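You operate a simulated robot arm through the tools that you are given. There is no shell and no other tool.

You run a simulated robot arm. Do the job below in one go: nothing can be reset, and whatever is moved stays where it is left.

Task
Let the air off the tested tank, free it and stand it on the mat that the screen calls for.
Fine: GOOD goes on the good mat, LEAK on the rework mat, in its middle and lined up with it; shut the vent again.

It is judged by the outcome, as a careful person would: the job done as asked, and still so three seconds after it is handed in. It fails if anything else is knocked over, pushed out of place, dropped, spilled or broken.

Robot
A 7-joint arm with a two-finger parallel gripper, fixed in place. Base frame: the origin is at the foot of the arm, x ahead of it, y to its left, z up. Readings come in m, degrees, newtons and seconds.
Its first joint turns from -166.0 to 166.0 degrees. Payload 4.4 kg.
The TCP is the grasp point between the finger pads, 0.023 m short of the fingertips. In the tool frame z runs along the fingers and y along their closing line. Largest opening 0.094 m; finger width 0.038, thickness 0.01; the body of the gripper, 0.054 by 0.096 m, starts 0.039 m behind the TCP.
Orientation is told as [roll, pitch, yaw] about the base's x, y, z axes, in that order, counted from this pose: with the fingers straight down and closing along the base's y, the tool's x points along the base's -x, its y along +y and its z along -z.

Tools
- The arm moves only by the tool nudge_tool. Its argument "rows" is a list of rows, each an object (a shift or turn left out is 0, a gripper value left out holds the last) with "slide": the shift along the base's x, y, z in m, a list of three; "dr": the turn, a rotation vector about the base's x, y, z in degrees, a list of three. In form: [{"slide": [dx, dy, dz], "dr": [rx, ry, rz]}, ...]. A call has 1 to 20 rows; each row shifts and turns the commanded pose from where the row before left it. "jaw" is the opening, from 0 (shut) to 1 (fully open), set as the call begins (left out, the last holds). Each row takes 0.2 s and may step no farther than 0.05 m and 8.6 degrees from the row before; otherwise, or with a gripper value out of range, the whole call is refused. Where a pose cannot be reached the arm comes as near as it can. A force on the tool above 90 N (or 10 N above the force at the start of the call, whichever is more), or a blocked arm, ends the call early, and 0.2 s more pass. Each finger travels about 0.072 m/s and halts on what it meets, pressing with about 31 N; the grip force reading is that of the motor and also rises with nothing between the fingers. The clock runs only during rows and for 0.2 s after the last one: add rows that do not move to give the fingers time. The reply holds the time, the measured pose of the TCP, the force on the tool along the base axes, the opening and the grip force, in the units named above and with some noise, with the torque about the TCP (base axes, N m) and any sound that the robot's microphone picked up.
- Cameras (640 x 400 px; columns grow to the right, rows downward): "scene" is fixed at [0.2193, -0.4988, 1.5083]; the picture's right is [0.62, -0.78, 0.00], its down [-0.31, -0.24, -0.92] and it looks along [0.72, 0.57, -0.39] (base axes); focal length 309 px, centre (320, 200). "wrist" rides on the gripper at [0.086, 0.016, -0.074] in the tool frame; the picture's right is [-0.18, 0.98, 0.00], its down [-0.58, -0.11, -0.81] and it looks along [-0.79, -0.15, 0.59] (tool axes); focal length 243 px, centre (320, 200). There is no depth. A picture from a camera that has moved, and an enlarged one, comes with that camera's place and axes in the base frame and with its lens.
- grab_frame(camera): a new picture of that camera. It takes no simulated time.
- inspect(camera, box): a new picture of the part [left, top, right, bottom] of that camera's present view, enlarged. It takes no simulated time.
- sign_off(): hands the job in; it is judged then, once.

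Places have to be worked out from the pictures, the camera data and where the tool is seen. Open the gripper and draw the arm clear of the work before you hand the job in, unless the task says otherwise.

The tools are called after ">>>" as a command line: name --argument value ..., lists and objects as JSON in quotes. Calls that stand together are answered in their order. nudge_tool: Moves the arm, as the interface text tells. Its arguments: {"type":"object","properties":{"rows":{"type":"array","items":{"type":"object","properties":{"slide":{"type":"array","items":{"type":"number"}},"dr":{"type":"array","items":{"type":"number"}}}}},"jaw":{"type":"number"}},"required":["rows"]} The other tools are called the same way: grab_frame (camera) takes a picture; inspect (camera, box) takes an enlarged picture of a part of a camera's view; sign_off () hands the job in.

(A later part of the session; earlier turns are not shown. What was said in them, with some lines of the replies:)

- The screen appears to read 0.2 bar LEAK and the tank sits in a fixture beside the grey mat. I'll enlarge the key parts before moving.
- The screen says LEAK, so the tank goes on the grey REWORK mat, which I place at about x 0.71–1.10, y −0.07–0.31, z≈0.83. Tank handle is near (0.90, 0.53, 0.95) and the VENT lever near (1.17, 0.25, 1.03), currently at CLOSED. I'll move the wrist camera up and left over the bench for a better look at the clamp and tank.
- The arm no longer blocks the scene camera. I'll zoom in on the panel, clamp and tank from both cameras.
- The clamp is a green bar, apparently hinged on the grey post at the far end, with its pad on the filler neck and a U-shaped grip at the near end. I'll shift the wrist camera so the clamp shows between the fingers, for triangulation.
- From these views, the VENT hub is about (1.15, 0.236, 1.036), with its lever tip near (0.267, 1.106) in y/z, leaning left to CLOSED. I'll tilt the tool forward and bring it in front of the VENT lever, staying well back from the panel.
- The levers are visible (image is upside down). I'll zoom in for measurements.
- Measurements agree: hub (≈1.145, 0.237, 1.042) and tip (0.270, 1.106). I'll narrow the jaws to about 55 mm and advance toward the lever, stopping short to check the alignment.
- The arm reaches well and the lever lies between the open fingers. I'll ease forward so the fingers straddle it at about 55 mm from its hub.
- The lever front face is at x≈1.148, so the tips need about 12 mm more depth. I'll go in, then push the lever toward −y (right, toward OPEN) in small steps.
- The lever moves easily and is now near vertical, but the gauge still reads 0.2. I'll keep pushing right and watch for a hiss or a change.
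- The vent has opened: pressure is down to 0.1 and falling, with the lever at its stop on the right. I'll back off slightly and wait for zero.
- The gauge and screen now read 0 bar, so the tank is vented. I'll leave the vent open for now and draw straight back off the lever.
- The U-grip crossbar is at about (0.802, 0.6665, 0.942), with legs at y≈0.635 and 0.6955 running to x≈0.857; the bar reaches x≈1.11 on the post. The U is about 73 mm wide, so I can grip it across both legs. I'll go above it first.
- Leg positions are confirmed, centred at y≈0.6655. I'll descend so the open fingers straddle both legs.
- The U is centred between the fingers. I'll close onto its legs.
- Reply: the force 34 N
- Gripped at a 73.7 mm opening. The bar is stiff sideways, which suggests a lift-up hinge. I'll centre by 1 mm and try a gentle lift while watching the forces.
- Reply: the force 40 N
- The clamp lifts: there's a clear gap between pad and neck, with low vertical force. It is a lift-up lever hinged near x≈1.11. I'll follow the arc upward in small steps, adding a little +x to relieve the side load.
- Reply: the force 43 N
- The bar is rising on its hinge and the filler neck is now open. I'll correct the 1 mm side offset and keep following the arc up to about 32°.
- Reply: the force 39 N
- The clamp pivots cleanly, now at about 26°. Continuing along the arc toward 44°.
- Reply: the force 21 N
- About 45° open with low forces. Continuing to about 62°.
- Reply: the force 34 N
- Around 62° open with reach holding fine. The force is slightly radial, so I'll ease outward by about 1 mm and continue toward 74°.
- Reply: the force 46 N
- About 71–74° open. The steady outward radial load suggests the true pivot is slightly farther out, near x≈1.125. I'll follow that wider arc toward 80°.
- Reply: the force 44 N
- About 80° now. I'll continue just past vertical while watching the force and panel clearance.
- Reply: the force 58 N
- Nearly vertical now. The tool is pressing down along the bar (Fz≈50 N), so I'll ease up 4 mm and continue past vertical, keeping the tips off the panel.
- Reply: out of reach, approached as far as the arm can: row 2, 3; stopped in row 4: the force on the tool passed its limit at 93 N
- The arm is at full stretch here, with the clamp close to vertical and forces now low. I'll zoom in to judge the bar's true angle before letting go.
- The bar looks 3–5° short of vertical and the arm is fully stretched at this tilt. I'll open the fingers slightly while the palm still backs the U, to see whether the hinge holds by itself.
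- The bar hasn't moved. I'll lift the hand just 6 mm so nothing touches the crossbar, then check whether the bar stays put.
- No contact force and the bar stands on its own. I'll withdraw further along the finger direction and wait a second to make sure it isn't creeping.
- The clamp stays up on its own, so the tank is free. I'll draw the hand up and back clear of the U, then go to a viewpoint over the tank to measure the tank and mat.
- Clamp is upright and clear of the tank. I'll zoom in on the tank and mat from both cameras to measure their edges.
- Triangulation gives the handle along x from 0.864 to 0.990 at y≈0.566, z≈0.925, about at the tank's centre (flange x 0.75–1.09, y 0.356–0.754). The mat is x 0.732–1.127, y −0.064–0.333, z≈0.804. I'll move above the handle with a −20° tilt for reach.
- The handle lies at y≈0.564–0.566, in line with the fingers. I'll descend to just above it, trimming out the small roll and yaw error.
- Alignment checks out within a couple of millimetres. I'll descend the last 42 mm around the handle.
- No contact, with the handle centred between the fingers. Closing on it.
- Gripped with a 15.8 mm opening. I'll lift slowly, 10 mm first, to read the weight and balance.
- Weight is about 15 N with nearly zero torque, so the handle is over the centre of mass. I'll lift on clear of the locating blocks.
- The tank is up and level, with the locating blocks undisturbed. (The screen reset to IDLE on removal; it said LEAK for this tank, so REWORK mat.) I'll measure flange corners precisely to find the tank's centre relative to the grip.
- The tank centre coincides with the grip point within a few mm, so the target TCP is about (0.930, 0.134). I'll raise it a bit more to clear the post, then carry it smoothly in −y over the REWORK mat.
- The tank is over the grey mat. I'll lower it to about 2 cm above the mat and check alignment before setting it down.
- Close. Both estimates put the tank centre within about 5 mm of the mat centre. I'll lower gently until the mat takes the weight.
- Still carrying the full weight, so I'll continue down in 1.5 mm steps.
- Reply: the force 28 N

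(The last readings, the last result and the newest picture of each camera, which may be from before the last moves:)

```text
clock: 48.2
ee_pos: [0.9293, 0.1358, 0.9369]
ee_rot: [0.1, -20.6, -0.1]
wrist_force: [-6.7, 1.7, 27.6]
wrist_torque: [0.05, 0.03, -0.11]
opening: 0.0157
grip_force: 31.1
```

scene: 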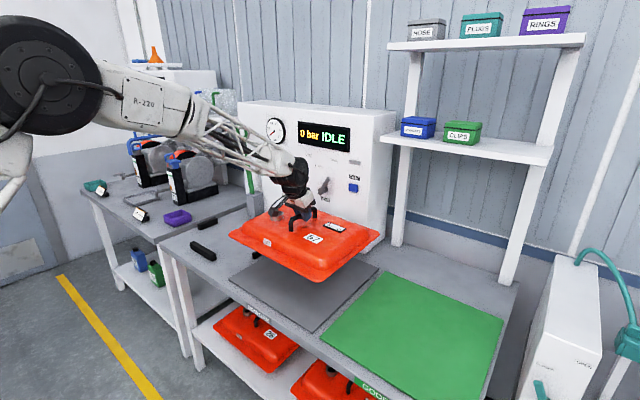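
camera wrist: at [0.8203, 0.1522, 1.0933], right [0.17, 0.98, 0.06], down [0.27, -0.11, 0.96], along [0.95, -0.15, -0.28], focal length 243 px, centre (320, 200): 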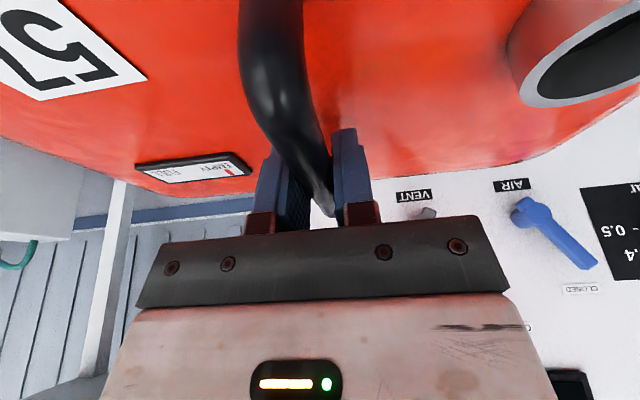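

The tank is seated on the mat (touch at z≈0.938). I'll ease the pressure off and open the fingers.

>>> nudge_tool --rows '[{"slide": [0, 0, 0.0015]}, {"slide": [0, 0, 0.001]}]'

>>> nudge_tool --rows '[{}, {}, {}, {}]' --jaw 0.9

>>> grab_frame --camera "wrist"

>>> inspect --camera "scene" --box '[220, 210, 390, 340]'

```text
clock: 48.8
ee_pos: [0.9287, 0.1356, 0.9368]
ee_rot: [0.0, -20.2, 0.1]
wrist_force: [9.5, 8.9, 18.5]
wrist_torque: [0.06, -0.86, 0.07]
opening: 0.016
grip_force: 31.3
```

```text
clock: 49.8
ee_pos: [0.9289, 0.1355, 0.9368]
ee_rot: [0.0, -20.2, 0.0]
wrist_force: [-0.5, 0.2, 0.6]
wrist_torque: [0.0, 0.01, 0.02]
opening: 0.0845
grip_force: 0.0
```

```text
taken
camera wrist: at [0.8205, 0.151, 0.9755], right [0.17, 0.98, 0.06], down [0.27, -0.11, 0.96], along [0.95, -0.15, -0.28], focal length 243 px, centre (320, 200)
```

wrist: 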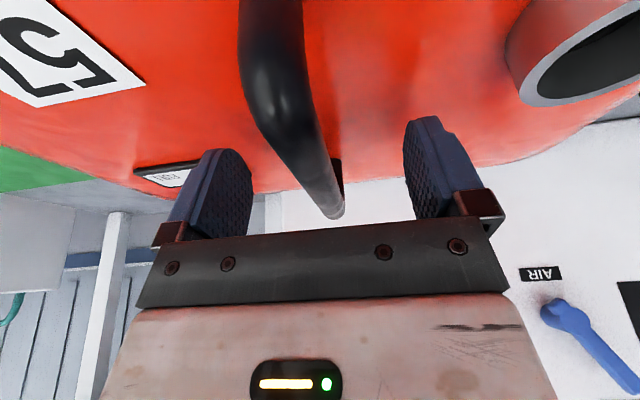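

```text
3.08 times, centred on (305, 275) of scene
camera zoom: at [0.2193, -0.4988, 1.5083], right [0.62, -0.78, 0.0], down [-0.31, -0.24, -0.92], along [0.72, 0.57, -0.39], focal length 949 px, centre (366, -31)
```

zoom: 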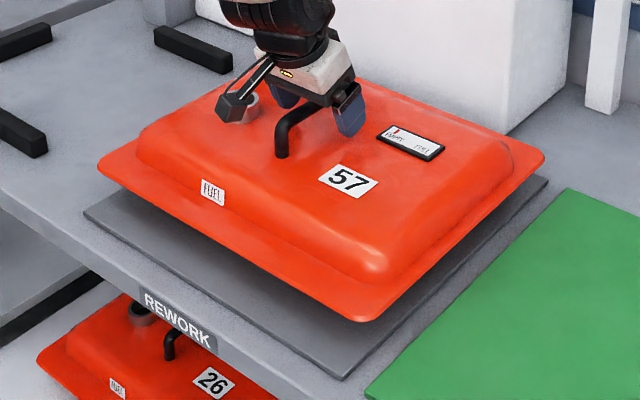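

Released cleanly. I'll rise straight off the handle, then take overhead views to check centring.

>>> nudge_tool --rows '[{"slide": [0, 0, 0.02]}, {"slide": [0, 0, 0.04]}, {"slide": [-0.01, 0, 0.048]}, {"slide": [-0.025, 0, 0.042], "dr": [0, 5, 0]}, {"slide": [-0.025, 0, 0.042], "dr": [0, 7, 0]}, {"slide": [-0.025, 0, 0.042], "dr": [0, 8, 0]}, {"slide": [-0.025, 0, 0.042], "dr": [0, 8, 0]}, {"slide": [-0.025, 0, 0.042], "dr": [0, 8, 0]}, {"slide": [-0.025, 0, 0.042], "dr": [0, 8, 0]}, {"slide": [-0.025, 0, 0.042]}, {"slide": [-0.025, 0, 0.04]}]'

>>> grab_frame --camera "wrist"

>>> grab_frame --camera "scene"

```text
clock: 52.2
ee_pos: [0.7212, 0.1367, 1.3761]
ee_rot: [0.1, 23.8, 0.0]
wrist_force: [0.9, 0.3, -0.4]
wrist_torque: [0.01, 0.05, 0.0]
opening: 0.0844
grip_force: 0.1
```

```text
taken
camera wrist: at [0.6715, 0.1531, 1.4795], right [0.17, 0.98, -0.07], down [0.86, -0.11, 0.5], along [0.49, -0.15, -0.86], focal length 243 px, centre (320, 200)
```

wrist: 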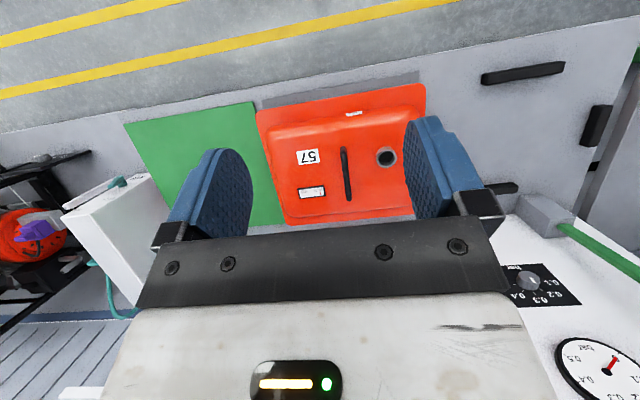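

```text
taken
```

scene: 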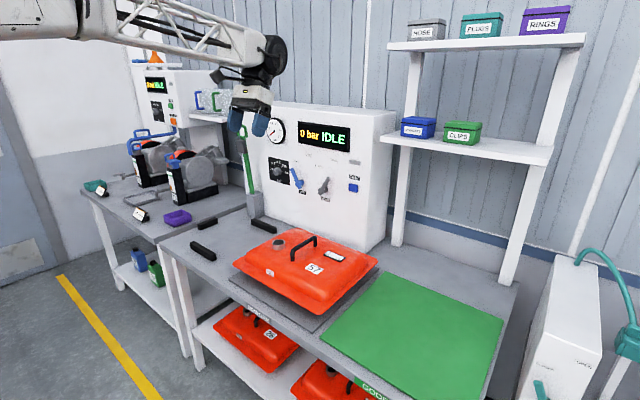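

The tank is seated. I'll zoom in on the overhead view to measure the margins between flange and mat.

>>> inspect --camera "wrist" --box '[240, 60, 440, 240]'

>>> inspect --camera "wrist" --box '[245, 65, 345, 130]'

>>> inspect --camera "wrist" --box '[340, 60, 440, 125]'

>>> inspect --camera "wrist" --box '[245, 175, 345, 240]'

```text
2.22 times, centred on (340, 150) of wrist
camera zoom: at [0.6715, 0.1531, 1.4795], right [0.17, 0.98, -0.07], down [0.86, -0.11, 0.5], along [0.49, -0.15, -0.86], focal length 539 px, centre (276, 311)
```

zoom: 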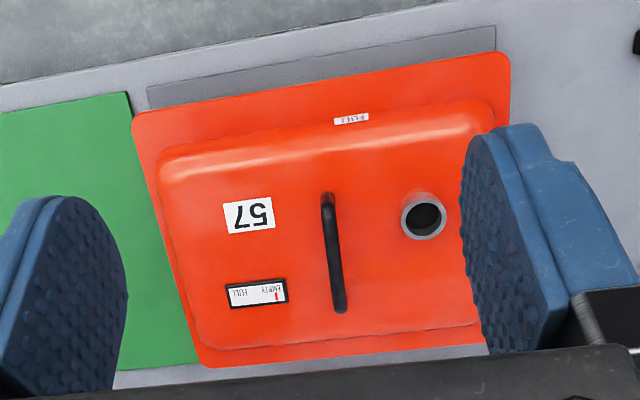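

```text
6.15 times, centred on (295, 98) of wrist
camera zoom: at [0.6715, 0.1531, 1.4795], right [0.17, 0.98, -0.07], down [0.86, -0.11, 0.5], along [0.49, -0.15, -0.86], focal length 1493 px, centre (474, 831)
```

zoom: 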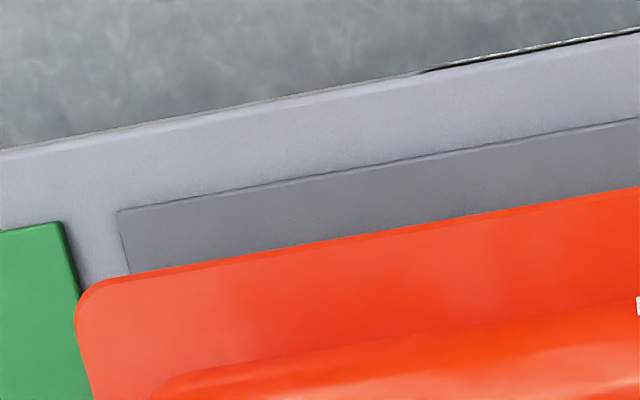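

```text
6.15 times, centred on (390, 92) of wrist
camera zoom: at [0.6715, 0.1531, 1.4795], right [0.17, 0.98, -0.07], down [0.86, -0.11, 0.5], along [0.49, -0.15, -0.86], focal length 1493 px, centre (-111, 862)
```

zoom: 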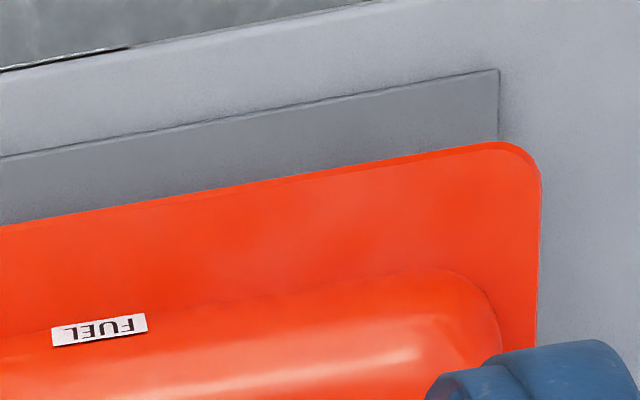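

```text
6.15 times, centred on (295, 208) of wrist
camera zoom: at [0.6715, 0.1531, 1.4795], right [0.17, 0.98, -0.07], down [0.86, -0.11, 0.5], along [0.49, -0.15, -0.86], focal length 1493 px, centre (474, 154)
```

zoom: 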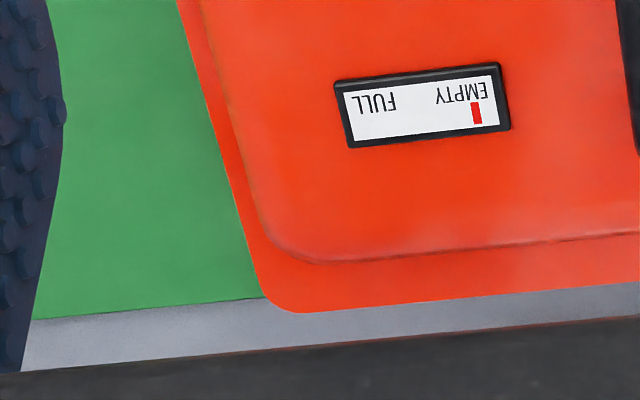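

Rough numbers: tank centre y≈0.1305 against mat centre y≈0.136, so it's about 5 mm off in y. I'll take matching scene zooms to triangulate the x-centring as well.

>>> inspect --camera "scene" --box '[220, 235, 300, 285]'

>>> inspect --camera "scene" --box '[310, 240, 390, 290]'

>>> inspect --camera "scene" --box '[270, 285, 350, 335]'

>>> inspect --camera "scene" --box '[240, 215, 320, 265]'

```text
8.00 times, centred on (260, 260) of scene
camera zoom: at [0.2193, -0.4988, 1.5083], right [0.62, -0.78, 0.0], down [-0.31, -0.24, -0.92], along [0.72, 0.57, -0.39], focal length 2468 px, centre (800, -280)
```

zoom: 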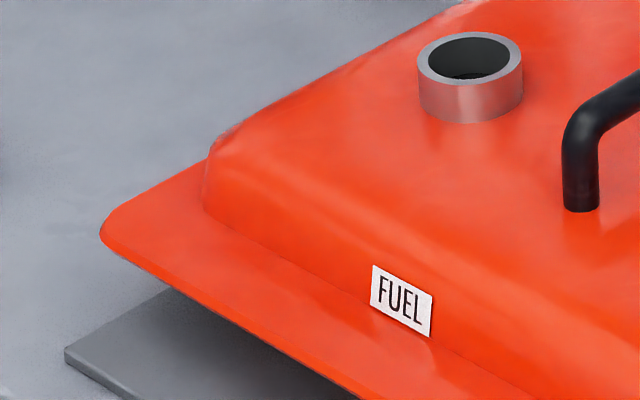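

```text
8.00 times, centred on (350, 265) of scene
camera zoom: at [0.2193, -0.4988, 1.5083], right [0.62, -0.78, 0.0], down [-0.31, -0.24, -0.92], along [0.72, 0.57, -0.39], focal length 2468 px, centre (80, -320)
```

zoom: 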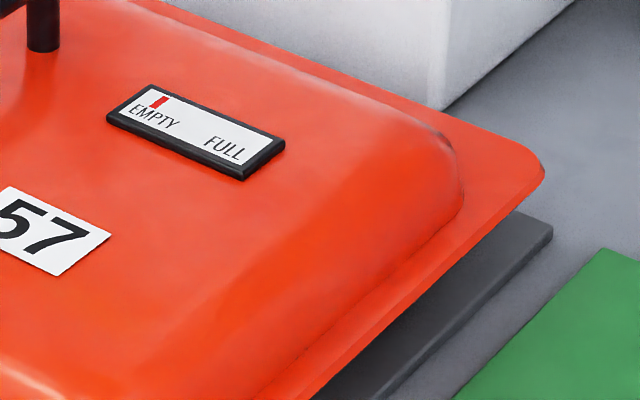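

```text
8.00 times, centred on (310, 310) of scene
camera zoom: at [0.2193, -0.4988, 1.5083], right [0.62, -0.78, 0.0], down [-0.31, -0.24, -0.92], along [0.72, 0.57, -0.39], focal length 2468 px, centre (400, -680)
```

zoom: 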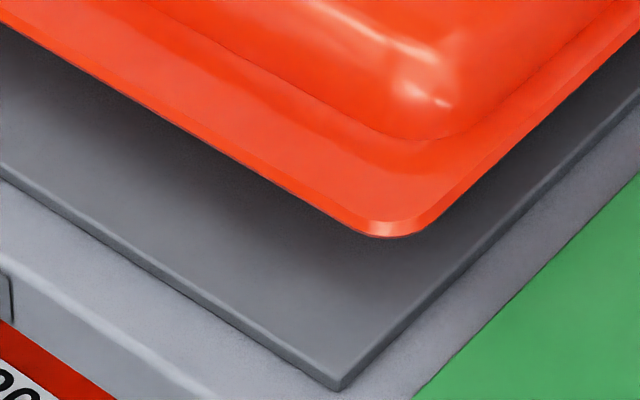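

```text
8.00 times, centred on (280, 240) of scene
camera zoom: at [0.2193, -0.4988, 1.5083], right [0.62, -0.78, 0.0], down [-0.31, -0.24, -0.92], along [0.72, 0.57, -0.39], focal length 2468 px, centre (640, -120)
```

zoom: 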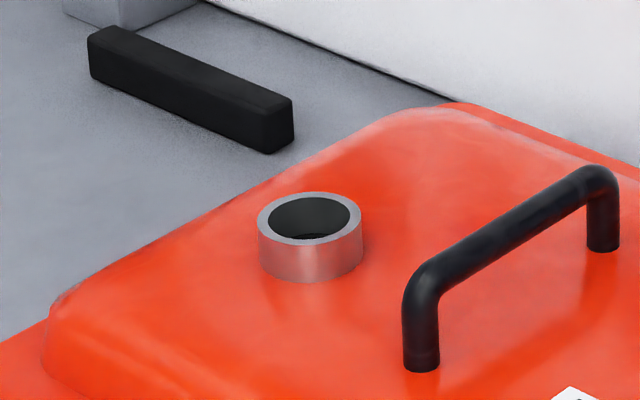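

Triangulated: tank flange centre ≈(0.926, 0.1305) and handle (0.929, 0.1355), against mat centre ≈(0.931, 0.135). That is within about 5 mm with edges parallel, so I'll leave it there. Next I'll return to the VENT lever, tool tilted forward and jaws at 55 mm.

>>> nudge_tool --rows '[{"slide": [0.0149, 0.0061, -0.0188], "dr": [0, -7, 0]}, {"slide": [0.0149, 0.0061, -0.0188], "dr": [0, -7, 0]}, {"slide": [0.0149, 0.0061, -0.0188], "dr": [0, -7, 0]}, {"slide": [0.0149, 0.0061, -0.0188], "dr": [0, -7, 0]}, {"slide": [0.0149, 0.0061, -0.0188], "dr": [0, -7, 0]}, {"slide": [0.0149, 0.0061, -0.0188], "dr": [0, -7, 0]}, {"slide": [0.0149, 0.0061, -0.0188], "dr": [0, -7, 0]}, {"slide": [0.0149, 0.0061, -0.0188], "dr": [0, -7, 0]}, {"slide": [0.0149, 0.0061, -0.0188], "dr": [0, -7, 0]}, {"slide": [0.0149, 0.0061, -0.0188], "dr": [0, -7, 0]}, {"slide": [0.0149, 0.0061, -0.0188], "dr": [0, -7, 0]}, {"slide": [0.0149, 0.0061, -0.0188], "dr": [0, -7, 0]}]' --jaw 0.58

>>> grab_frame --camera "wrist"

>>> inspect --camera "wrist" --box '[200, 0, 440, 150]'

>>> inspect --camera "scene" --box '[230, 120, 400, 300]'

```text
clock: 54.8
ee_pos: [0.8962, 0.207, 1.1566]
ee_rot: [0.1, -60.6, 0.0]
wrist_force: [0.0, 0.4, 0.9]
wrist_torque: [0.02, 0.03, -0.03]
opening: 0.0545
grip_force: 0.0
```

```text
taken
camera wrist: at [0.7887, 0.2231, 1.1164], right [0.09, 0.98, 0.16], down [-0.42, -0.11, 0.9], along [0.91, -0.15, 0.4], focal length 243 px, centre (320, 200)
```

wrist: 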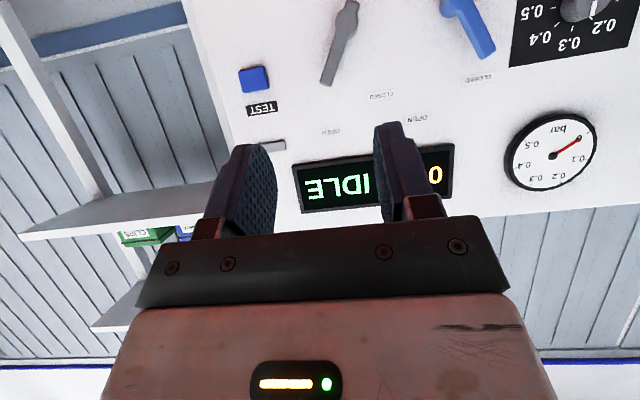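

```text
2.67 times, centred on (320, 75) of wrist
camera zoom: at [0.7887, 0.2231, 1.1164], right [0.09, 0.98, 0.16], down [-0.42, -0.11, 0.9], along [0.91, -0.15, 0.4], focal length 647 px, centre (320, 533)
```

zoom: 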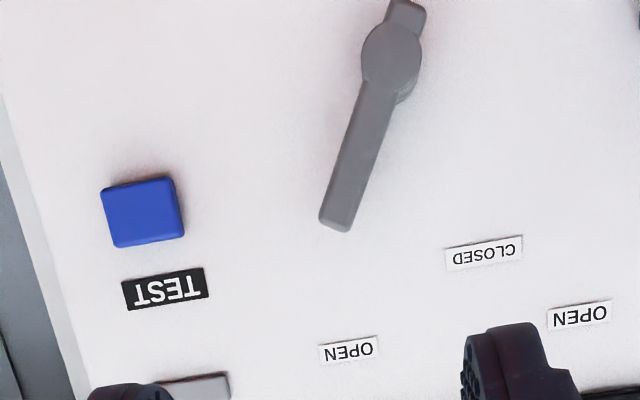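

```text
2.22 times, centred on (315, 210) of scene
camera zoom: at [0.2193, -0.4988, 1.5083], right [0.62, -0.78, 0.0], down [-0.31, -0.24, -0.92], along [0.72, 0.57, -0.39], focal length 686 px, centre (331, 178)
```

zoom: 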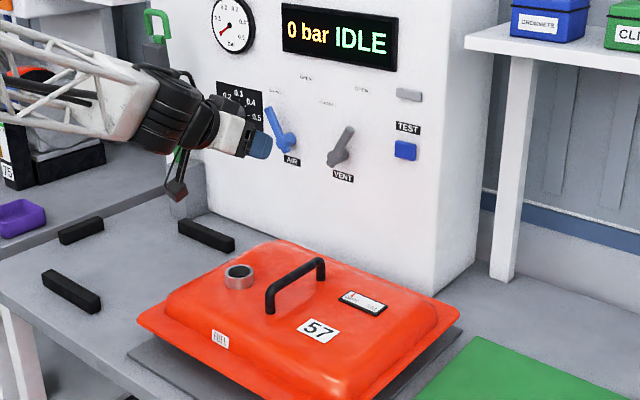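

The vent lever tip is at (0.201, 1.107) in y/z, leaning about 29° right. I'll approach along the earlier path so the jaws straddle it.

>>> nudge_tool --rows '[{"slide": [0.041, 0, -0.012]}, {"slide": [0.041, 0, -0.012]}, {"slide": [0.041, 0, -0.012]}, {"slide": [0.033, 0, -0.007]}, {"slide": [0.033, 0, -0.007]}]'

>>> grab_frame --camera "wrist"

```text
clock: 56.0
ee_pos: [1.0862, 0.2072, 1.1042]
ee_rot: [0.1, -60.4, 0.2]
wrist_force: [0.1, -0.8, 0.4]
wrist_torque: [0.0, 0.02, -0.04]
opening: 0.0544
grip_force: 0.1
```

```text
taken
camera wrist: at [0.9772, 0.2243, 1.0645], right [0.09, 0.98, 0.16], down [-0.41, -0.11, 0.9], along [0.91, -0.15, 0.4], focal length 243 px, centre (320, 200)
```

wrist: 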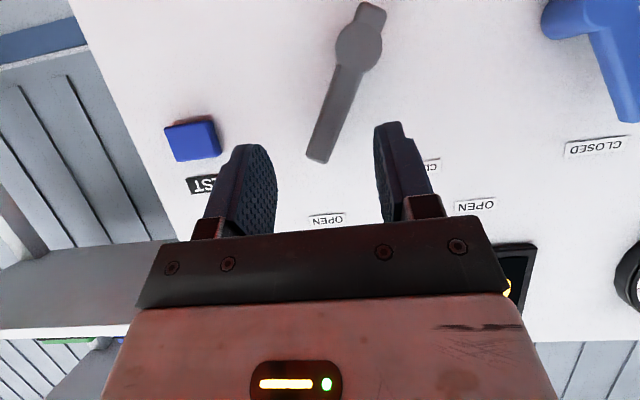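

The lever sits squarely between the jaws. I'll go in to full depth, then push it left (+y) toward CLOSED.

>>> nudge_tool --rows '[{"slide": [0.03, 0, -0.005]}, {"slide": [0.025, 0, 0]}, {"slide": [0, 0.01, 0]}, {"slide": [0, 0.01, 0]}, {"slide": [0, 0.01, 0]}, {"slide": [0, 0.01, 0]}]'

>>> grab_frame --camera "wrist"

```text
clock: 57.4
ee_pos: [1.1408, 0.2471, 1.0987]
ee_rot: [0.0, -60.3, 0.1]
wrist_force: [-0.8, -0.5, 0.2]
wrist_torque: [-0.05, -0.01, 0.0]
opening: 0.0545
grip_force: 0.0
```

```text
taken
camera wrist: at [1.0328, 0.2642, 1.0591], right [0.09, 0.98, 0.16], down [-0.41, -0.11, 0.9], along [0.91, -0.15, 0.4], focal length 243 px, centre (320, 200)
```

wrist: 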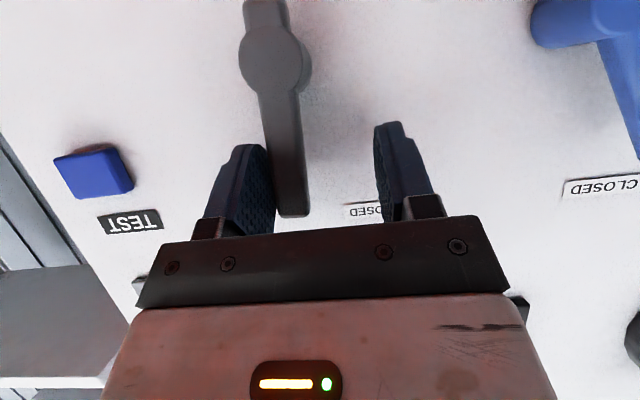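

Lever is just past vertical. I'll continue pushing to the left until it reaches its stop.

>>> nudge_tool --rows '[{"slide": [0, 0.008, 0]}, {"slide": [0, 0.008, 0]}, {"slide": [0, 0.006, 0]}]'

>>> grab_frame --camera "wrist"

```text
clock: 58.2
ee_pos: [1.1419, 0.2684, 1.0988]
ee_rot: [-0.2, -60.3, 0.1]
wrist_force: [-0.3, -9.1, 1.2]
wrist_torque: [-0.31, 0.06, -0.16]
opening: 0.0589
grip_force: 5.0
```

```text
taken
camera wrist: at [1.033, 0.2852, 1.0588], right [0.09, 0.98, 0.16], down [-0.41, -0.11, 0.9], along [0.91, -0.15, 0.4], focal length 243 px, centre (320, 200)
```

wrist: 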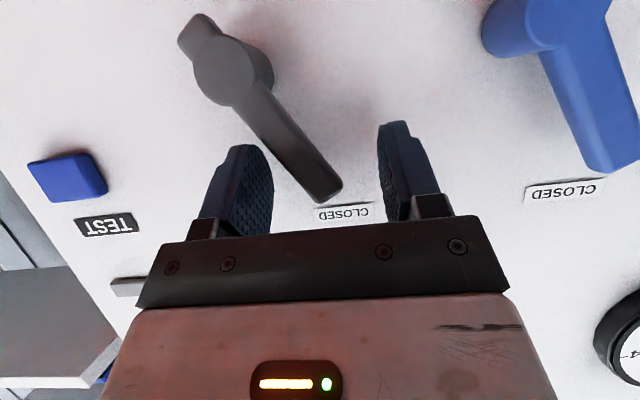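

The lever is at its left stop (tip y≈0.271, at CLOSED). I'll ease off and withdraw straight back.

>>> nudge_tool --rows '[{"slide": [0, -0.007, 0]}, {"slide": [-0.03, 0, 0]}, {"slide": [-0.04, 0, 0]}, {"slide": [-0.045, 0, 0.01]}, {"slide": [-0.045, 0, 0.015]}, {"slide": [-0.045, 0, 0.02]}]'

>>> nudge_tool --rows '[{"slide": [-0.035, 0, 0.025], "dr": [0, 6, 0]}, {"slide": [-0.035, 0, 0.025], "dr": [0, 6, 0]}, {"slide": [-0.035, 0, 0.025], "dr": [0, 6, 0]}, {"slide": [-0.035, 0, 0.025], "dr": [0, 6, 0]}, {"slide": [-0.035, 0, 0.025], "dr": [0, 6, 0]}, {"slide": [-0.035, 0, 0.025], "dr": [0, 6, 0]}, {"slide": [-0.035, 0, 0.025], "dr": [0, 6, 0]}, {"slide": [-0.035, 0, 0.02], "dr": [0, 6, 0]}]' --jaw 1.0

>>> grab_frame --camera "wrist"

>>> grab_frame --camera "scene"

>>> inspect --camera "scene" --box '[240, 110, 370, 211]'

```text
clock: 59.6
ee_pos: [0.9346, 0.2629, 1.1399]
ee_rot: [-0.1, -60.2, 0.0]
wrist_force: [-0.2, -0.3, -1.3]
wrist_torque: [0.0, -0.05, 0.02]
opening: 0.0547
grip_force: 0.1
```

```text
clock: 61.4
ee_pos: [0.6563, 0.2636, 1.3354]
ee_rot: [0.0, -12.2, 0.1]
wrist_force: [0.6, 1.1, -0.5]
wrist_torque: [-0.02, -0.01, -0.01]
opening: 0.094
grip_force: 0.0
```

```text
taken
camera wrist: at [0.554, 0.2806, 1.389], right [0.18, 0.98, 0.04], down [0.4, -0.11, 0.91], along [0.9, -0.15, -0.41], focal length 243 px, centre (320, 200)
```

wrist: 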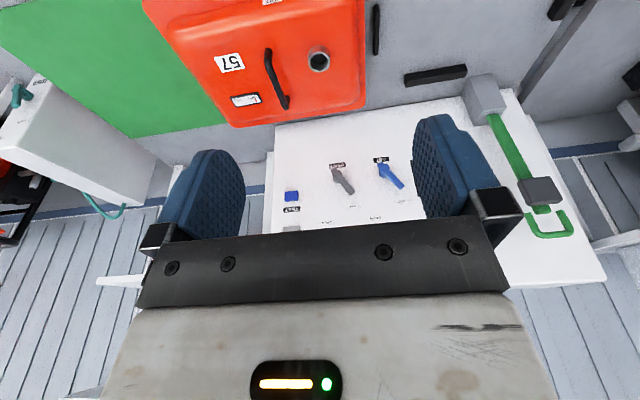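

```text
taken
```

scene: 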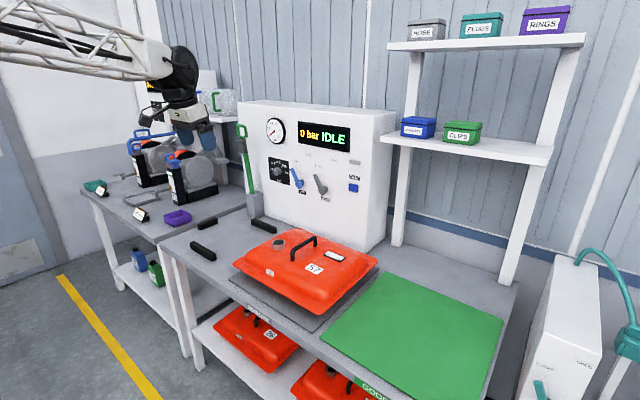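

```text
3.96 times, centred on (305, 160) of scene
camera zoom: at [0.2193, -0.4988, 1.5083], right [0.62, -0.78, 0.0], down [-0.31, -0.24, -0.92], along [0.72, 0.57, -0.39], focal length 1222 px, centre (379, 356)
```

zoom: 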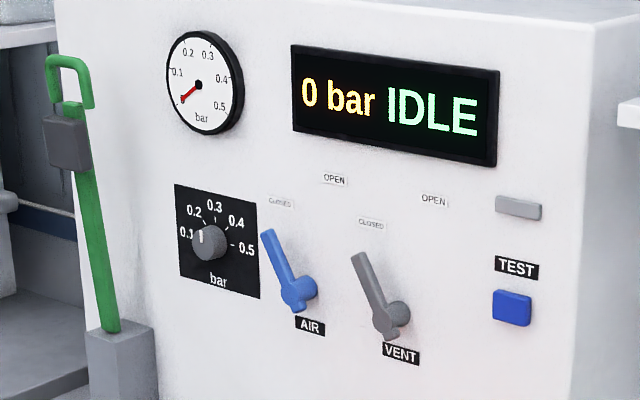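

Vent lever is back at CLOSED, AIR is untouched, and the gauge reads 0 bar. Tank 57 stands centred and square on the REWORK mat, the clamp is upright and steady, and the arm is clear with its gripper open. Handing in.

>>> sign_off

```text
The job is handed in.
```

I've handed the job in: tank 57 is vented, unclamped and standing on the REWORK mat, because the screen read 0.2 bar LEAK.

- **Air:** I opened the vent until the gauge and screen read 0 bar, then pushed the lever back to CLOSED after placing the tank. The AIR lever and TEST button were not touched.
- **Clamp:** The green clamp lifts on a hinge at its far end. I raised it to nearly vertical; it stays up on its own, and I left it there.
- **Position:** The tank's flange edges run parallel to the mat. By my picture measurements its centre is about 5 mm off the mat's centre in both x and y, and I didn't re-grip it to correct that.
- **Other items:** The pictures after the move show nothing else knocked or shifted, and the locating blocks look to be where they were. The screen went to IDLE once the tank was lifted.

The gripper is open and the arm is drawn back clear of the bench.
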